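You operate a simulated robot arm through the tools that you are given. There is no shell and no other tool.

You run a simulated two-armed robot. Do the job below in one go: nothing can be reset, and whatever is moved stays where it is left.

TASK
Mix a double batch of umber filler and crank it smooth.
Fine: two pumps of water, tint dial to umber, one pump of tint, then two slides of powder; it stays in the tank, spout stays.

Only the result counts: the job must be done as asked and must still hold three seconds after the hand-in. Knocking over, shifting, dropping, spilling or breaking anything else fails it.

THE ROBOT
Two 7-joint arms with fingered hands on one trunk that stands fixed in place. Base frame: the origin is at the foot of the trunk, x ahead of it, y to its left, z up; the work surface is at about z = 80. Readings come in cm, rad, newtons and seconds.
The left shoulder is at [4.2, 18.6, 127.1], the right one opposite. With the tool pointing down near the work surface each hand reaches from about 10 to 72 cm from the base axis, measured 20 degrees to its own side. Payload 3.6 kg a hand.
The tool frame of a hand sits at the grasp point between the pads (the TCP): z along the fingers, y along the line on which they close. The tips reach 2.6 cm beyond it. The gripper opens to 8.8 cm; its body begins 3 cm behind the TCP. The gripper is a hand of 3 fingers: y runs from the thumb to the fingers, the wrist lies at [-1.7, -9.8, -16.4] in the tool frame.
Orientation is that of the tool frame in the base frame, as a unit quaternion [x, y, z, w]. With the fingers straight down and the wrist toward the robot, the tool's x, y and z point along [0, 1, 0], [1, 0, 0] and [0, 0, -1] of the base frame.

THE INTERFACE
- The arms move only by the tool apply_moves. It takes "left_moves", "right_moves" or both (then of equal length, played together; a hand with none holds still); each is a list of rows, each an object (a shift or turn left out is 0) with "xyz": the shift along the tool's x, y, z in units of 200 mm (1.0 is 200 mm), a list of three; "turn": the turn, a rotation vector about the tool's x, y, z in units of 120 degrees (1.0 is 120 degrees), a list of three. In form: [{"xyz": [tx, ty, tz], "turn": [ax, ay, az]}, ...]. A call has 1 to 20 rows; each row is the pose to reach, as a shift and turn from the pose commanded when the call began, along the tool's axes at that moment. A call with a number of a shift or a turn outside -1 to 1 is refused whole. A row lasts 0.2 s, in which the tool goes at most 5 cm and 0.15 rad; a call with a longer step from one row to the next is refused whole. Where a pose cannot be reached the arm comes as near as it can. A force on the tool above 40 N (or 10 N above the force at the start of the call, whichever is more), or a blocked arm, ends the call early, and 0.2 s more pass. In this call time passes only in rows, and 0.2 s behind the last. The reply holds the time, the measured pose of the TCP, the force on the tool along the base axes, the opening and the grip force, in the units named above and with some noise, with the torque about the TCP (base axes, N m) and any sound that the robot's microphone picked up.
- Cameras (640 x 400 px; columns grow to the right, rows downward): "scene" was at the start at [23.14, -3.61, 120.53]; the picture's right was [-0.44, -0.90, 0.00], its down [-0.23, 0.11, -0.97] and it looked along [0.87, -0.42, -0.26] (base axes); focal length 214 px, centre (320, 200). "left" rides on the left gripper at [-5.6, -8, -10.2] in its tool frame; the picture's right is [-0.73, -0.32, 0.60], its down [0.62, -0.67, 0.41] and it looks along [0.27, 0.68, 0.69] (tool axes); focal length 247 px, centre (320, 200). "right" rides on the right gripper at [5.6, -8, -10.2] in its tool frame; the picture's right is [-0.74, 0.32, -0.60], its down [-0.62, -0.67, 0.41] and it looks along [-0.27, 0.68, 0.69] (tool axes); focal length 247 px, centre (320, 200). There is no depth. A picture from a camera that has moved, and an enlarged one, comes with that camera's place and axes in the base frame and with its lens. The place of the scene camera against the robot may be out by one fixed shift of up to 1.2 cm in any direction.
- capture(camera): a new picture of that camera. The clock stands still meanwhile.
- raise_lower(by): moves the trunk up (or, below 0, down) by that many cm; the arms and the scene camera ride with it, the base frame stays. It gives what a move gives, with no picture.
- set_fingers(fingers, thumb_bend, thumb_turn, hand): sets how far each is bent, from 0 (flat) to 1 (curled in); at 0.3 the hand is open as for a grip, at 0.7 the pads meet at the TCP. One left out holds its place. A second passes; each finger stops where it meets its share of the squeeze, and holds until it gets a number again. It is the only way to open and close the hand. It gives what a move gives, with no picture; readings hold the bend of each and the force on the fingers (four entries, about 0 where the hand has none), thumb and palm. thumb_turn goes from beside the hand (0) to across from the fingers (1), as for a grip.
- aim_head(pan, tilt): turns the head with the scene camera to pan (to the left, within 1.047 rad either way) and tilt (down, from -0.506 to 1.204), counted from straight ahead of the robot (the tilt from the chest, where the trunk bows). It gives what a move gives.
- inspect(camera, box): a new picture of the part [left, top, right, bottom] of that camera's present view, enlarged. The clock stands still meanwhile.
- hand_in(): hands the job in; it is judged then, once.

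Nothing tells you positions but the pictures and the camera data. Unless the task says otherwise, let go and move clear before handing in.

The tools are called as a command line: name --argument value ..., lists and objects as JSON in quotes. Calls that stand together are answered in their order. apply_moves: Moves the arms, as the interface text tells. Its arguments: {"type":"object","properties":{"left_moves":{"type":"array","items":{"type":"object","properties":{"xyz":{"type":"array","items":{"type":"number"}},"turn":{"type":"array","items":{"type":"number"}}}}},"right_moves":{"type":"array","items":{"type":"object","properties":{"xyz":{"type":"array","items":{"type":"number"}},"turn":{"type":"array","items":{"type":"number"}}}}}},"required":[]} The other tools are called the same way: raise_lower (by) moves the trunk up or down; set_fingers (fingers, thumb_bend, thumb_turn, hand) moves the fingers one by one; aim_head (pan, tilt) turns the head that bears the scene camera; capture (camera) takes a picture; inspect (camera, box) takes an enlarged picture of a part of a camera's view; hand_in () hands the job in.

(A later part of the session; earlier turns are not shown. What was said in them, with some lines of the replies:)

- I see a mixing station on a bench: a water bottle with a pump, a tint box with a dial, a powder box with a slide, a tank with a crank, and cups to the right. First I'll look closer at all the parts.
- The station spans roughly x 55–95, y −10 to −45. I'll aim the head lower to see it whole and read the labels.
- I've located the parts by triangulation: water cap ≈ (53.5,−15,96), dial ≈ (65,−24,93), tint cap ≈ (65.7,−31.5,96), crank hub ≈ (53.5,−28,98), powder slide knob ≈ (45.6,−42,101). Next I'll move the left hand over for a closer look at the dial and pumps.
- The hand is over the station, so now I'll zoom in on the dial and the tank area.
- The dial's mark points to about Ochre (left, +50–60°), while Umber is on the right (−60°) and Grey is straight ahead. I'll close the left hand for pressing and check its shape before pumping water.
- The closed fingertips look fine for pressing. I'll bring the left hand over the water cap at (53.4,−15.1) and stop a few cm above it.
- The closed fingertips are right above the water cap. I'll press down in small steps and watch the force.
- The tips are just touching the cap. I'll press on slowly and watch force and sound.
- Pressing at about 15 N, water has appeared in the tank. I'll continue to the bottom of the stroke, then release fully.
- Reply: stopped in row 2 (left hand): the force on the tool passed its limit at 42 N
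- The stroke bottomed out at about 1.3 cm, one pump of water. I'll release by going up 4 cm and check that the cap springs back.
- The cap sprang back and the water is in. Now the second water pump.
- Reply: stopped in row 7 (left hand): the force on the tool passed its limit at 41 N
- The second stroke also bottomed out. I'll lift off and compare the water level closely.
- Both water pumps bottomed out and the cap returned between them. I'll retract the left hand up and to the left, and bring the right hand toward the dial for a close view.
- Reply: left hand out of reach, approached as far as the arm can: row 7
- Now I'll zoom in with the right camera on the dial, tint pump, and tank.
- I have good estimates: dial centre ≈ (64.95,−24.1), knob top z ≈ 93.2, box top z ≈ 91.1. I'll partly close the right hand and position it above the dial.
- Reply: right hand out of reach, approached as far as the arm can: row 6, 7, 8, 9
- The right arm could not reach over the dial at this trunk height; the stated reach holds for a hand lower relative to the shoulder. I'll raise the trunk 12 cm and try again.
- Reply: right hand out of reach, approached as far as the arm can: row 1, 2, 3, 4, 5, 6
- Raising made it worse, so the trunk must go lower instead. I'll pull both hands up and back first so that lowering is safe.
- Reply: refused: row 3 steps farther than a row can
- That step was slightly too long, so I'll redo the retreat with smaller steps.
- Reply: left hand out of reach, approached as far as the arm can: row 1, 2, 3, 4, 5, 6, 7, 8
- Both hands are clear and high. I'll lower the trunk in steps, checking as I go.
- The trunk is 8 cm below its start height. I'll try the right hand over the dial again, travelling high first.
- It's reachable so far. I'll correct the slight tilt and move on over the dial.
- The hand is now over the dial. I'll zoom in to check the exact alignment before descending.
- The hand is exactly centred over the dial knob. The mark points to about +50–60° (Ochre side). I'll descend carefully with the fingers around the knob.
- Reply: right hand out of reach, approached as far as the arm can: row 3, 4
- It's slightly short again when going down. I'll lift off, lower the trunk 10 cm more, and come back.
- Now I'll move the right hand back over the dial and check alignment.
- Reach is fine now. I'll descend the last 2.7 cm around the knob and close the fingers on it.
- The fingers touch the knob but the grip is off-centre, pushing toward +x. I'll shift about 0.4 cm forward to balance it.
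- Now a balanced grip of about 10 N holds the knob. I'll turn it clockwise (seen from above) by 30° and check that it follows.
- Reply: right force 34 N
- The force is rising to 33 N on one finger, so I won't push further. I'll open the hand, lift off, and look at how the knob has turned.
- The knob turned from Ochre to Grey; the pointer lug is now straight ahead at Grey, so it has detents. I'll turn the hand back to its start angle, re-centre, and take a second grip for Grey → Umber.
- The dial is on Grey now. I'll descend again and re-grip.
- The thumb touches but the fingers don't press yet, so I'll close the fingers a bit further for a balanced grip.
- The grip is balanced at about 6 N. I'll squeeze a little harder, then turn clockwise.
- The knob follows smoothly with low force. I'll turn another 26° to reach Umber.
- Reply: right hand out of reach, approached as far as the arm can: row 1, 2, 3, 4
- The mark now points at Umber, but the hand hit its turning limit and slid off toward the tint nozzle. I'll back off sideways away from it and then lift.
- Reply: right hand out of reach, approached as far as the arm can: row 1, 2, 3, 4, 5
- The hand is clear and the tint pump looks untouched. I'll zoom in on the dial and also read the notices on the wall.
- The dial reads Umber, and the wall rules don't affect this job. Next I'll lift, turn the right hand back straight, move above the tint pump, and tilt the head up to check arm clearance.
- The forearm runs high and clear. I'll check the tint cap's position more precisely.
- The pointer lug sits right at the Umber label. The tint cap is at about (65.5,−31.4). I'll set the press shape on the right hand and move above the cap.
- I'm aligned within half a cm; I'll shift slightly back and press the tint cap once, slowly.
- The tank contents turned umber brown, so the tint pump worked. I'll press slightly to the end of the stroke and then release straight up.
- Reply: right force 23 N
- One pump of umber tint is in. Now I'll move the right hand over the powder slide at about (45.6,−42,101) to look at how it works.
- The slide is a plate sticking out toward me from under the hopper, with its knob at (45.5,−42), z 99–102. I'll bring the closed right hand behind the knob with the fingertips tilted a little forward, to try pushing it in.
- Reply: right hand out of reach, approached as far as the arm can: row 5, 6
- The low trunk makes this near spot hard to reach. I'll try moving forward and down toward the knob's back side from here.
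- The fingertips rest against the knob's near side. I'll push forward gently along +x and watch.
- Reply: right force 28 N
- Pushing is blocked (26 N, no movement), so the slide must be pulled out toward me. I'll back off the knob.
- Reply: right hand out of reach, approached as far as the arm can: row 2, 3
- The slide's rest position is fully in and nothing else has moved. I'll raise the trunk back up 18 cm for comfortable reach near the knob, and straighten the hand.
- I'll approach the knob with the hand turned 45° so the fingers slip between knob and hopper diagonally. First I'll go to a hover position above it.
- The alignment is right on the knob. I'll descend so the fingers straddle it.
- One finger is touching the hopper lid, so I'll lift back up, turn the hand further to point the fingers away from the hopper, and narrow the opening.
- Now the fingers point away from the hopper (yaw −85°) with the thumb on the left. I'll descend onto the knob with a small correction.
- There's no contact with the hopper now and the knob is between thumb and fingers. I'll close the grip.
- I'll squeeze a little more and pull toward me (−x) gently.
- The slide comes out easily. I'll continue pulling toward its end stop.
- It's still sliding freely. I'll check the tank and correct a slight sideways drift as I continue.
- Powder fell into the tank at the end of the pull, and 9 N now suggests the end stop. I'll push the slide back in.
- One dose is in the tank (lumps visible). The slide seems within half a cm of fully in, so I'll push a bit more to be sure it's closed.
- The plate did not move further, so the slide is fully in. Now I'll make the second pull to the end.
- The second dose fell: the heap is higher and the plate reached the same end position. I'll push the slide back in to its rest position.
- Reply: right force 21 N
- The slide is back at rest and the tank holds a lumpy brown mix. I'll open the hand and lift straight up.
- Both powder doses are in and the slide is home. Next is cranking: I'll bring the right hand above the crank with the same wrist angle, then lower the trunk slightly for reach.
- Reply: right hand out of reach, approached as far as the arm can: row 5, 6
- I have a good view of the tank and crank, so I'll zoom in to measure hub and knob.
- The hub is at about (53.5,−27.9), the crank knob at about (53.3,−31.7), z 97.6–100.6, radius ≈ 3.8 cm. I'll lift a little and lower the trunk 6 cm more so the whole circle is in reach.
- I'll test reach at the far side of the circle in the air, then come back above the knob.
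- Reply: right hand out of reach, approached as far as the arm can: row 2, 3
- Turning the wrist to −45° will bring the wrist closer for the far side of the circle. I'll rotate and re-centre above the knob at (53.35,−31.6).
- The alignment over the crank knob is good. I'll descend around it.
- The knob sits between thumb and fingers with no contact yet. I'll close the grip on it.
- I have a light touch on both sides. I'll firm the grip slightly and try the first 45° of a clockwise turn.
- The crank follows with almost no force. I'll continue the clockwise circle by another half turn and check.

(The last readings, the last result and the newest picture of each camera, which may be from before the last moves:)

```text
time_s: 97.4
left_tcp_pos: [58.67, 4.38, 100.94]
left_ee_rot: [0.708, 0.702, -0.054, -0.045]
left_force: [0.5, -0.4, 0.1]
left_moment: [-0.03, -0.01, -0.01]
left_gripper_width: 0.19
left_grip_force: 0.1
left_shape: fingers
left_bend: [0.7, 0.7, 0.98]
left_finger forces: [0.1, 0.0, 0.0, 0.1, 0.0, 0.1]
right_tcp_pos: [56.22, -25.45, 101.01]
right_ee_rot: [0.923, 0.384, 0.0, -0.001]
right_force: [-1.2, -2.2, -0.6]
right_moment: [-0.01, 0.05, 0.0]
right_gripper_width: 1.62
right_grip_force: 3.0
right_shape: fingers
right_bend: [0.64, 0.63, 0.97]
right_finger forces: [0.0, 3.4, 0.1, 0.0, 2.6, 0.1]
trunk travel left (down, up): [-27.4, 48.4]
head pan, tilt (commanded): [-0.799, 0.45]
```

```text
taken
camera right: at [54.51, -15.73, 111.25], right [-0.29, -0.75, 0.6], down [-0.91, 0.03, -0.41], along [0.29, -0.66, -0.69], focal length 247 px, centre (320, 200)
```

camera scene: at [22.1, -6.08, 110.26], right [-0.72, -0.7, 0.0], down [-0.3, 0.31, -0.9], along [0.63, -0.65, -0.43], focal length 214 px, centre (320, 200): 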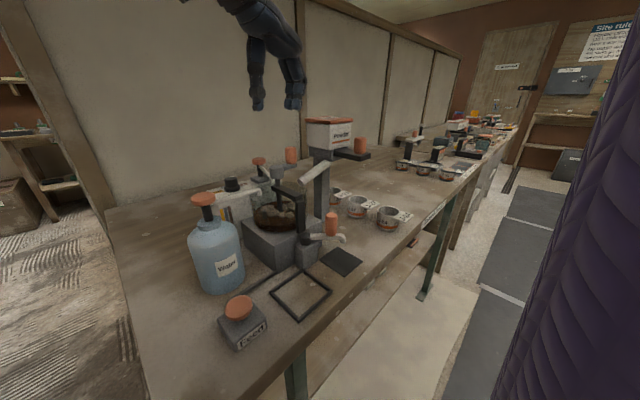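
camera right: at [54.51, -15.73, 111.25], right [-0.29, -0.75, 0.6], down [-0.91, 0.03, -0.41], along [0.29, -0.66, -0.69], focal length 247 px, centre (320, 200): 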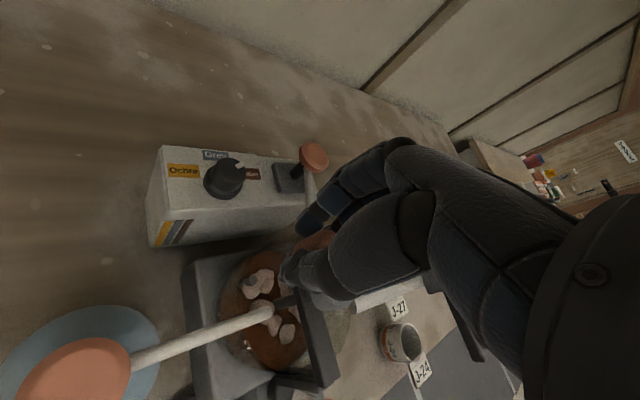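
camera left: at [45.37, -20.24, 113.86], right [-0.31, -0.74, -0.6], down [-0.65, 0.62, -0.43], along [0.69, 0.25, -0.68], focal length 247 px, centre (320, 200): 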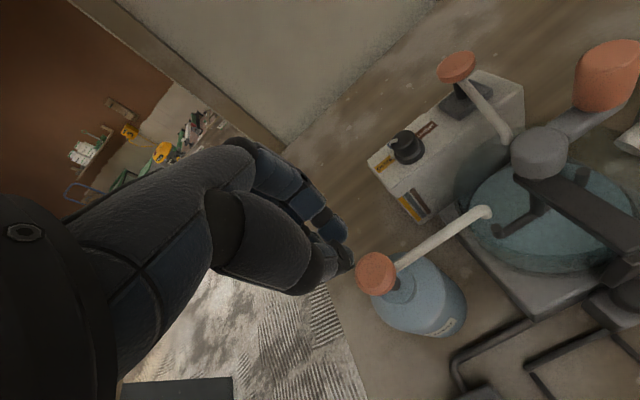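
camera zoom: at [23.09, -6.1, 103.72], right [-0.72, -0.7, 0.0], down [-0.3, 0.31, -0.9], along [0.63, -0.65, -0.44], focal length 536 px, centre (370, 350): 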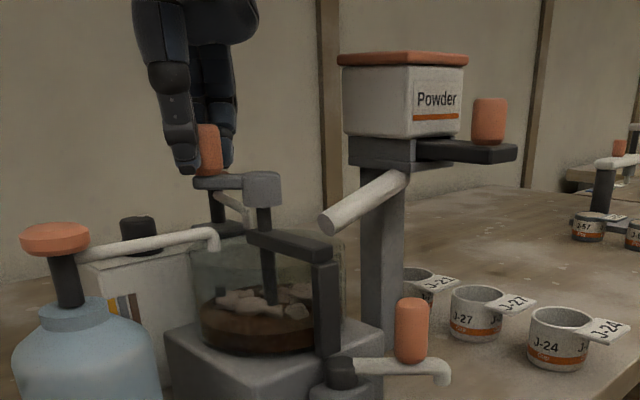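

The crank turns freely. I'll run a complete turn now.

apply_moves --right_moves '[{"xyz": [-0.012, 0.0566, 0]}, {"xyz": [-0.041, 0.1067, 0]}, {"xyz": [-0.084, 0.1455, 0]}, {"xyz": [-0.1369, 0.169, 0]}, {"xyz": [-0.1944, 0.1751, 0]}, {"xyz": [-0.2511, 0.163, 0]}, {"xyz": [-0.3012, 0.1341, 0]}, {"xyz": [-0.3399, 0.0911, 0]}, {"xyz": [-0.3634, 0.0382, 0]}, {"xyz": [-0.3695, -0.0194, 0]}, {"xyz": [-0.3575, -0.076, 0]}, {"xyz": [-0.3285, -0.1261, 0]}, {"xyz": [-0.2855, -0.1648, 0]}, {"xyz": [-0.2326, -0.1884, 0]}, {"xyz": [-0.1751, -0.1944, 0]}, {"xyz": [-0.1185, -0.1824, 0]}, {"xyz": [-0.0683, -0.1535, 0]}, {"xyz": [-0.0296, -0.1104, 0]}, {"xyz": [-0.006, -0.0576, 0]}, {"xyz": [0, 0, 0]}]'

inspect --camera "scene" --box '[200, 60, 400, 220]'

capture --camera "right"

```text
time_s: 101.6
left_tcp_pos: [58.68, 4.29, 100.97]
left_ee_rot: [0.708, 0.702, -0.054, -0.045]
left_force: [-0.7, 0.2, 0.3]
left_moment: [0.01, 0.01, 0.0]
left_gripper_width: 0.21
left_grip_force: 0.0
left_shape: fingers
left_bend: [0.7, 0.7, 0.98]
left_finger forces: [0.0, 0.0, 0.0, 0.0, 0.0, 0.0]
right_tcp_pos: [56.18, -25.44, 100.96]
right_ee_rot: [0.924, 0.384, 0.0, -0.001]
right_force: [-2.5, -2.5, 0.2]
right_moment: [-0.05, 0.05, 0.02]
right_gripper_width: 1.6
right_grip_force: 3.5
right_shape: fingers
right_bend: [0.64, 0.64, 0.97]
right_finger forces: [0.0, 3.8, 0.0, 0.0, 2.4, 0.1]
trunk travel left (down, up): [-27.4, 48.4]
head pan, tilt (commanded): [-0.799, 0.45]
```

```text
2.50 times, centred on (300, 140) of scene
camera zoom: at [23.07, -6.11, 103.73], right [-0.72, -0.7, 0.0], down [-0.3, 0.31, -0.9], along [0.63, -0.65, -0.44], focal length 536 px, centre (370, 350)
```

zoom: 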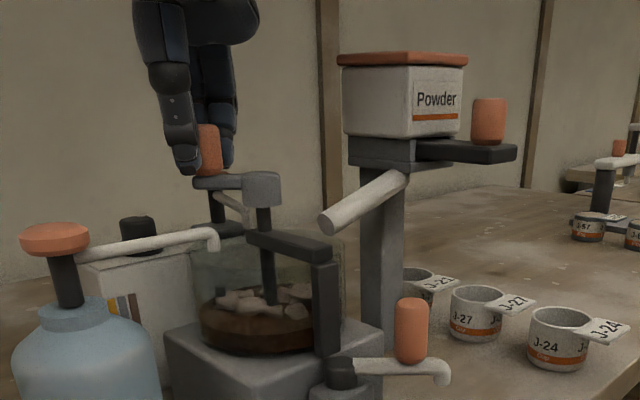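

```text
taken
camera right: at [54.5, -15.75, 111.23], right [-0.29, -0.75, 0.6], down [-0.91, 0.03, -0.41], along [0.29, -0.67, -0.69], focal length 247 px, centre (320, 200)
```

right: 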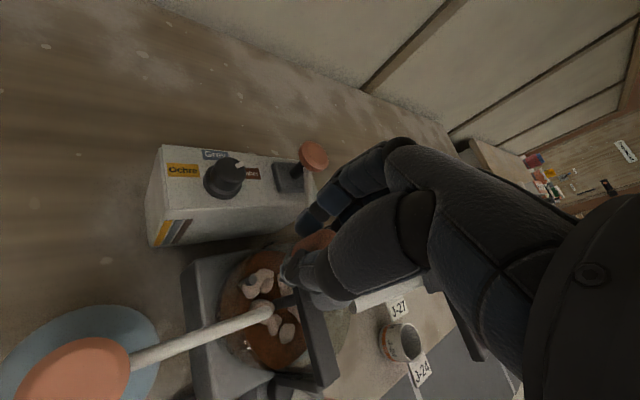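

One full turn is done and lumps remain. I'll do two faster turns in the next call.

apply_moves --right_moves '[{"xyz": [-0.041, 0.1067, 0]}, {"xyz": [-0.1369, 0.169, 0]}, {"xyz": [-0.2511, 0.163, 0]}, {"xyz": [-0.3399, 0.0911, 0]}, {"xyz": [-0.3695, -0.0194, 0]}, {"xyz": [-0.3285, -0.1261, 0]}, {"xyz": [-0.2326, -0.1884, 0]}, {"xyz": [-0.1185, -0.1824, 0]}, {"xyz": [-0.0296, -0.1104, 0]}, {"xyz": [0, 0, 0]}, {"xyz": [-0.041, 0.1067, 0]}, {"xyz": [-0.1369, 0.169, 0]}, {"xyz": [-0.2511, 0.163, 0]}, {"xyz": [-0.3399, 0.0911, 0]}, {"xyz": [-0.3695, -0.0194, 0]}, {"xyz": [-0.3285, -0.1261, 0]}, {"xyz": [-0.2326, -0.1884, 0]}, {"xyz": [-0.1185, -0.1824, 0]}, {"xyz": [-0.0296, -0.1104, 0]}, {"xyz": [0, 0, 0]}]'

inspect --camera "scene" --box '[200, 60, 400, 220]'

inspect --camera "right" --box '[160, 200, 400, 400]'

```text
time_s: 105.8
left_tcp_pos: [58.86, 4.21, 100.89]
left_ee_rot: [0.708, 0.703, -0.055, -0.045]
left_force: [-0.5, 0.1, -0.9]
left_moment: [0.03, -0.04, 0.01]
left_gripper_width: 0.18
left_grip_force: 0.1
left_shape: fingers
left_bend: [0.7, 0.7, 0.98]
left_finger forces: [0.0, 0.0, 0.0, 0.0, 0.0, 0.1]
right_tcp_pos: [56.2, -25.51, 100.99]
right_ee_rot: [0.923, 0.384, 0.0, 0.0]
right_force: [-1.5, -2.1, -0.7]
right_moment: [-0.02, 0.06, 0.0]
right_gripper_width: 1.57
right_grip_force: 2.8
right_shape: fingers
right_bend: [0.64, 0.64, 0.97]
right_finger forces: [0.2, 3.2, 0.1, 0.0, 2.5, 0.0]
trunk travel left (down, up): [-27.4, 48.4]
head pan, tilt (commanded): [-0.799, 0.45]
```

```text
2.50 times, centred on (300, 140) of scene
camera zoom: at [23.09, -6.12, 103.72], right [-0.72, -0.7, 0.0], down [-0.3, 0.31, -0.9], along [0.63, -0.65, -0.44], focal length 536 px, centre (370, 350)
```

zoom: 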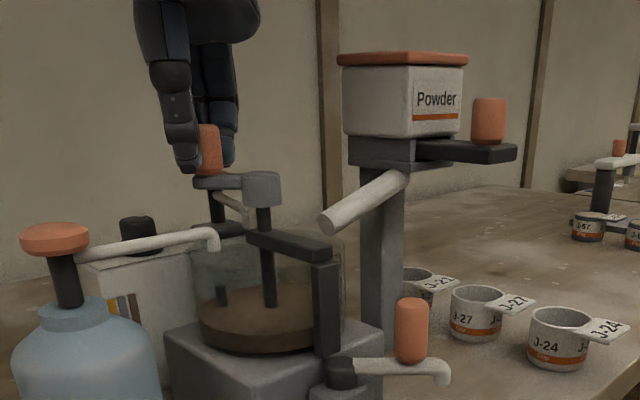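

```text
2.00 times, centred on (280, 300) of right
camera zoom: at [54.49, -15.84, 111.3], right [-0.29, -0.75, 0.6], down [-0.91, 0.03, -0.41], along [0.29, -0.67, -0.69], focal length 494 px, centre (400, 0)
```

zoom: 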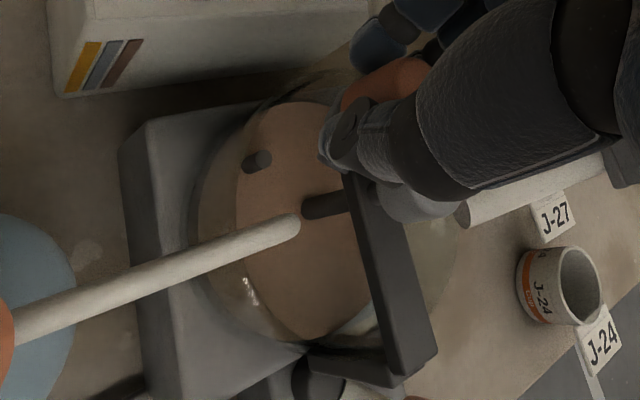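

The mixture is now an even umber colour with no lumps. I'll look closely to confirm it's smooth.

inspect --camera "right" --box '[250, 240, 350, 380]'

inspect --camera "scene" --box '[270, 150, 345, 210]'

```text
2.86 times, centred on (300, 310) of right
camera zoom: at [54.49, -15.84, 111.3], right [-0.29, -0.75, 0.6], down [-0.91, 0.03, -0.41], along [0.29, -0.67, -0.69], focal length 706 px, centre (377, -114)
```

zoom: 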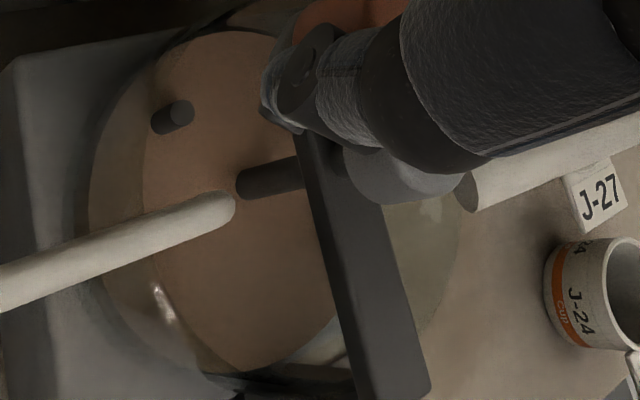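

```text
6.67 times, centred on (308, 180) of scene
camera zoom: at [23.09, -6.12, 103.72], right [-0.72, -0.7, 0.0], down [-0.3, 0.31, -0.9], along [0.63, -0.65, -0.44], focal length 1430 px, centre (403, 333)
```

zoom: 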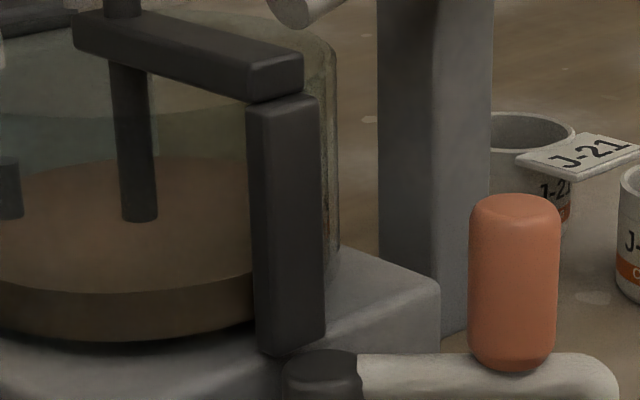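

It's smooth. I'll open the hand a little and lift straight up off the crank knob.

set_fingers --hand "right" --fingers 0.5 --thumb_bend 0.5

apply_moves --right_moves '[{"xyz": [0, 0, -0.08]}, {"xyz": [0, 0, -0.2]}, {"xyz": [0, 0, -0.4]}, {"xyz": [0, 0, -0.6]}, {"xyz": [0, -0.1, -0.65]}, {"xyz": [0, -0.1, -0.65]}]'

capture --camera "scene"

capture --camera "right"

```text
time_s: 106.8
left_tcp_pos: [58.71, 4.38, 100.84]
left_ee_rot: [0.708, 0.703, -0.055, -0.044]
left_force: [0.1, 0.4, 0.4]
left_moment: [0.0, 0.01, 0.02]
left_gripper_width: 0.17
left_grip_force: 0.1
left_shape: fingers
left_bend: [0.7, 0.7, 0.98]
left_finger forces: [0.0, 0.0, 0.0, 0.1, 0.0, 0.1]
right_tcp_pos: [56.24, -25.49, 101.0]
right_ee_rot: [0.924, 0.383, 0.001, 0.0]
right_force: [0.5, -1.2, 0.5]
right_moment: [-0.03, -0.03, 0.0]
right_gripper_width: 4.43
right_grip_force: 0.1
right_shape: fingers
right_bend: [0.5, 0.5, 0.97]
right_finger forces: [0.0, 0.0, 0.1, 0.0, 0.1, 0.1]
trunk travel left (down, up): [-27.4, 48.4]
head pan, tilt (commanded): [-0.799, 0.45]
```

```text
time_s: 108.2
left_tcp_pos: [58.84, 4.29, 100.89]
left_ee_rot: [0.708, 0.703, -0.054, -0.044]
left_force: [0.4, -0.2, 0.2]
left_moment: [0.01, 0.01, 0.04]
left_gripper_width: 0.17
left_grip_force: 0.2
left_shape: fingers
left_bend: [0.7, 0.7, 0.98]
left_finger forces: [0.1, 0.0, 0.0, 0.0, 0.1, 0.0]
right_tcp_pos: [54.83, -24.27, 113.99]
right_ee_rot: [0.923, 0.384, 0.001, 0.001]
right_force: [-0.1, 0.2, 0.7]
right_moment: [-0.03, -0.01, -0.01]
right_gripper_width: 4.44
right_grip_force: 0.1
right_shape: fingers
right_bend: [0.5, 0.5, 0.97]
right_finger forces: [0.0, 0.0, 0.1, 0.0, 0.0, 0.0]
trunk travel left (down, up): [-27.4, 48.4]
head pan, tilt (commanded): [-0.799, 0.45]
```

```text
taken
camera scene: at [23.12, -6.09, 103.71], right [-0.72, -0.7, 0.0], down [-0.3, 0.31, -0.9], along [0.63, -0.65, -0.44], focal length 214 px, centre (320, 200)
```

scene: 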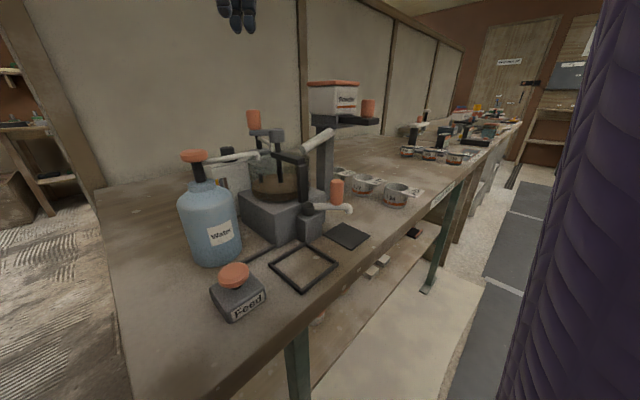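

```text
taken
camera right: at [53.13, -14.48, 124.24], right [-0.29, -0.75, 0.6], down [-0.91, 0.03, -0.41], along [0.29, -0.67, -0.69], focal length 247 px, centre (320, 200)
```

right: 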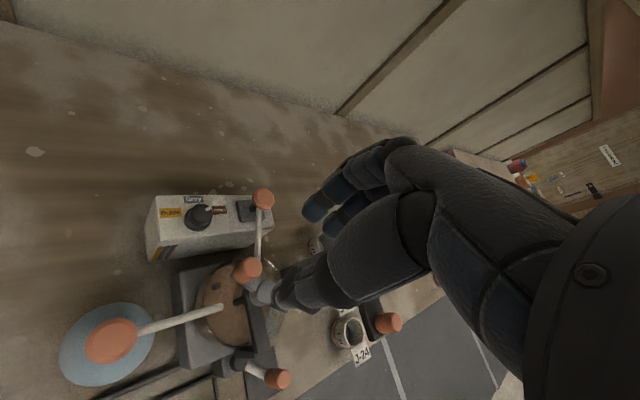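

Everything looks in place: pumps up, slide in, spout untouched, mix smooth in the tank. I'll retreat the right hand back and do a final check of the dial and station.

apply_moves --right_moves '[{"xyz": [-0.1, -0.05, -0.1]}, {"xyz": [-0.28, -0.1, -0.15]}, {"xyz": [-0.46, -0.15, -0.15]}, {"xyz": [-0.64, -0.2, -0.15]}, {"xyz": [-0.8, -0.24, -0.15]}, {"xyz": [-0.8, -0.24, -0.15]}]'

raise_lower --by 14

aim_head --pan -0.6 --tilt 0.6

inspect --camera "scene" --box '[240, 100, 460, 320]'

inspect --camera "scene" --box '[240, 140, 380, 240]'

capture --camera "right"

```text
time_s: 109.6
left_tcp_pos: [58.72, 4.32, 100.79]
left_ee_rot: [0.708, 0.703, -0.055, -0.044]
left_force: [-0.4, 0.9, -0.2]
left_moment: [0.03, -0.02, -0.01]
left_gripper_width: 0.18
left_grip_force: 0.0
left_shape: fingers
left_bend: [0.7, 0.7, 0.98]
left_finger forces: [0.0, 0.1, 0.1, 0.0, 0.0, 0.0]
right_tcp_pos: [40.11, -31.96, 117.07]
right_ee_rot: [0.923, 0.384, 0.0, -0.001]
right_force: [0.6, -0.3, 0.0]
right_moment: [0.0, 0.01, -0.02]
right_gripper_width: 4.46
right_grip_force: 0.1
right_shape: fingers
right_bend: [0.5, 0.5, 0.97]
right_finger forces: [0.0, 0.0, 0.0, 0.1, 0.0, 0.0]
trunk travel left (down, up): [-27.4, 48.4]
head pan, tilt (commanded): [-0.799, 0.45]
```

```text
time_s: 111.3
left_tcp_pos: [58.86, 4.27, 114.8]
left_ee_rot: [0.708, 0.702, -0.054, -0.044]
left_force: [1.0, -0.5, -0.4]
left_moment: [-0.01, -0.02, -0.02]
left_gripper_width: 0.17
left_grip_force: 0.1
left_shape: fingers
left_bend: [0.7, 0.7, 0.98]
left_finger forces: [0.0, 0.0, 0.1, 0.0, 0.0, 0.0]
right_tcp_pos: [40.19, -31.98, 131.03]
right_ee_rot: [0.924, 0.384, 0.0, -0.001]
right_force: [0.2, -0.4, -0.5]
right_moment: [0.0, -0.03, 0.03]
right_gripper_width: 4.43
right_grip_force: 0.0
right_shape: fingers
right_bend: [0.5, 0.5, 0.97]
right_finger forces: [0.0, 0.0, 0.0, 0.1, 0.0, 0.0]
trunk travel left (down, up): [-41.4, 34.4]
head pan, tilt (commanded): [-0.799, 0.45]
```

```text
time_s: 112.0
left_tcp_pos: [58.72, 4.25, 114.85]
left_ee_rot: [0.708, 0.703, -0.055, -0.044]
left_force: [-0.4, -0.7, 0.2]
left_moment: [-0.01, 0.02, -0.02]
left_gripper_width: 0.17
left_grip_force: 0.0
left_shape: fingers
left_bend: [0.7, 0.7, 0.98]
left_finger forces: [0.1, 0.0, 0.1, 0.0, 0.1, 0.1]
right_tcp_pos: [40.1, -31.9, 130.88]
right_ee_rot: [0.924, 0.384, 0.0, 0.0]
right_force: [0.0, -0.1, 0.1]
right_moment: [0.01, -0.01, -0.02]
right_gripper_width: 4.44
right_grip_force: 0.0
right_shape: fingers
right_bend: [0.5, 0.5, 0.97]
right_finger forces: [0.1, 0.0, 0.0, 0.1, 0.0, 0.0]
trunk travel left (down, up): [-41.4, 34.4]
head pan, tilt (commanded): [-0.6, 0.6]
```

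```text
1.82 times, centred on (350, 210) of scene
camera zoom: at [22.04, -4.5, 117.43], right [-0.57, -0.82, 0.0], down [-0.47, 0.32, -0.83], along [0.68, -0.47, -0.56], focal length 390 px, centre (266, 182)
```

zoom: 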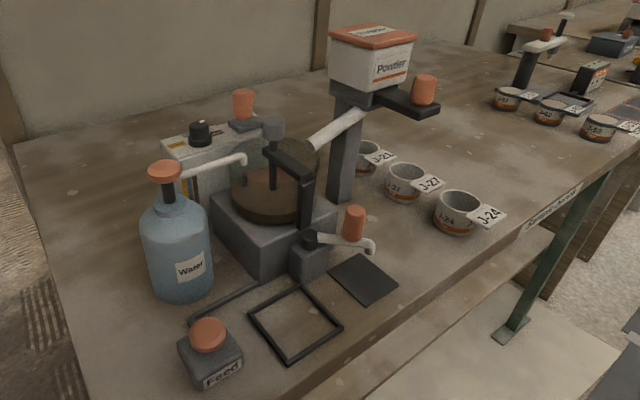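

```text
4.00 times, centred on (310, 190) of scene
camera zoom: at [22.04, -4.5, 117.43], right [-0.57, -0.82, 0.0], down [-0.47, 0.32, -0.83], along [0.68, -0.47, -0.56], focal length 858 px, centre (360, 240)
```

zoom: 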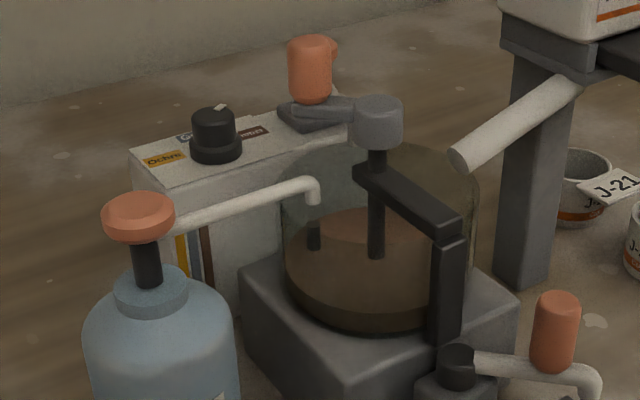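

```text
taken
camera right: at [38.41, -22.22, 141.26], right [-0.29, -0.75, 0.6], down [-0.91, 0.03, -0.41], along [0.29, -0.67, -0.69], focal length 247 px, centre (320, 200)
```

right: 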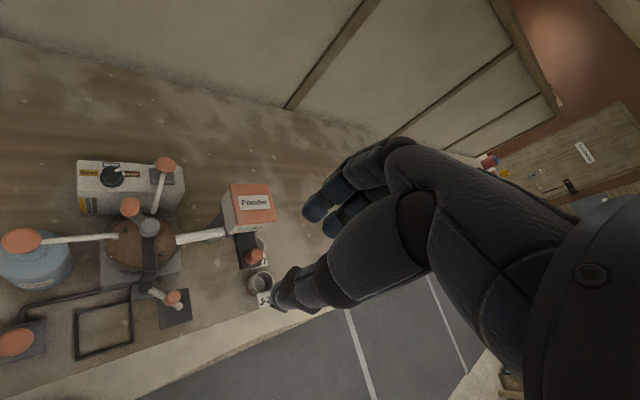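

The station stands as it did at the start apart from the crank. Every dispense gave a visible result except the second water pump: its stroke matched the first, but I couldn't see the level rise. The dial is on Umber, the slide is in, the smooth umber filler is in the tank, the spout is untouched and both hands are clear. I'm handing in.

hand_in

```text
The job is handed in.
```

I mixed the double batch of umber filler and cranked it until no lumps were left. I handed it in with the filler still in the tank and the spout untouched.

- **Water:** two full pumps. The first visibly put water in the tank. The second went to the same depth and the cap came back up in between, but I couldn't clearly see the level rise.
- **Tint:** dial turned to Umber, then one pump. The water turned brown straight away.
- **Powder:** two slides. Pushing did nothing; powder fell each time I pulled the slide all the way out. I pushed it fully back in after each one.
- **Crank:** about three and a half clockwise turns. The mix went from lumpy to an even brown.

While I turned the dial, my hand slipped off the knob and pressed sideways near the tint pipe. A finger also touched the powder box lid once. In the final pictures everything else was where it started, apart from the crank handle, which stopped in a new position. Both hands were clear at hand-in.
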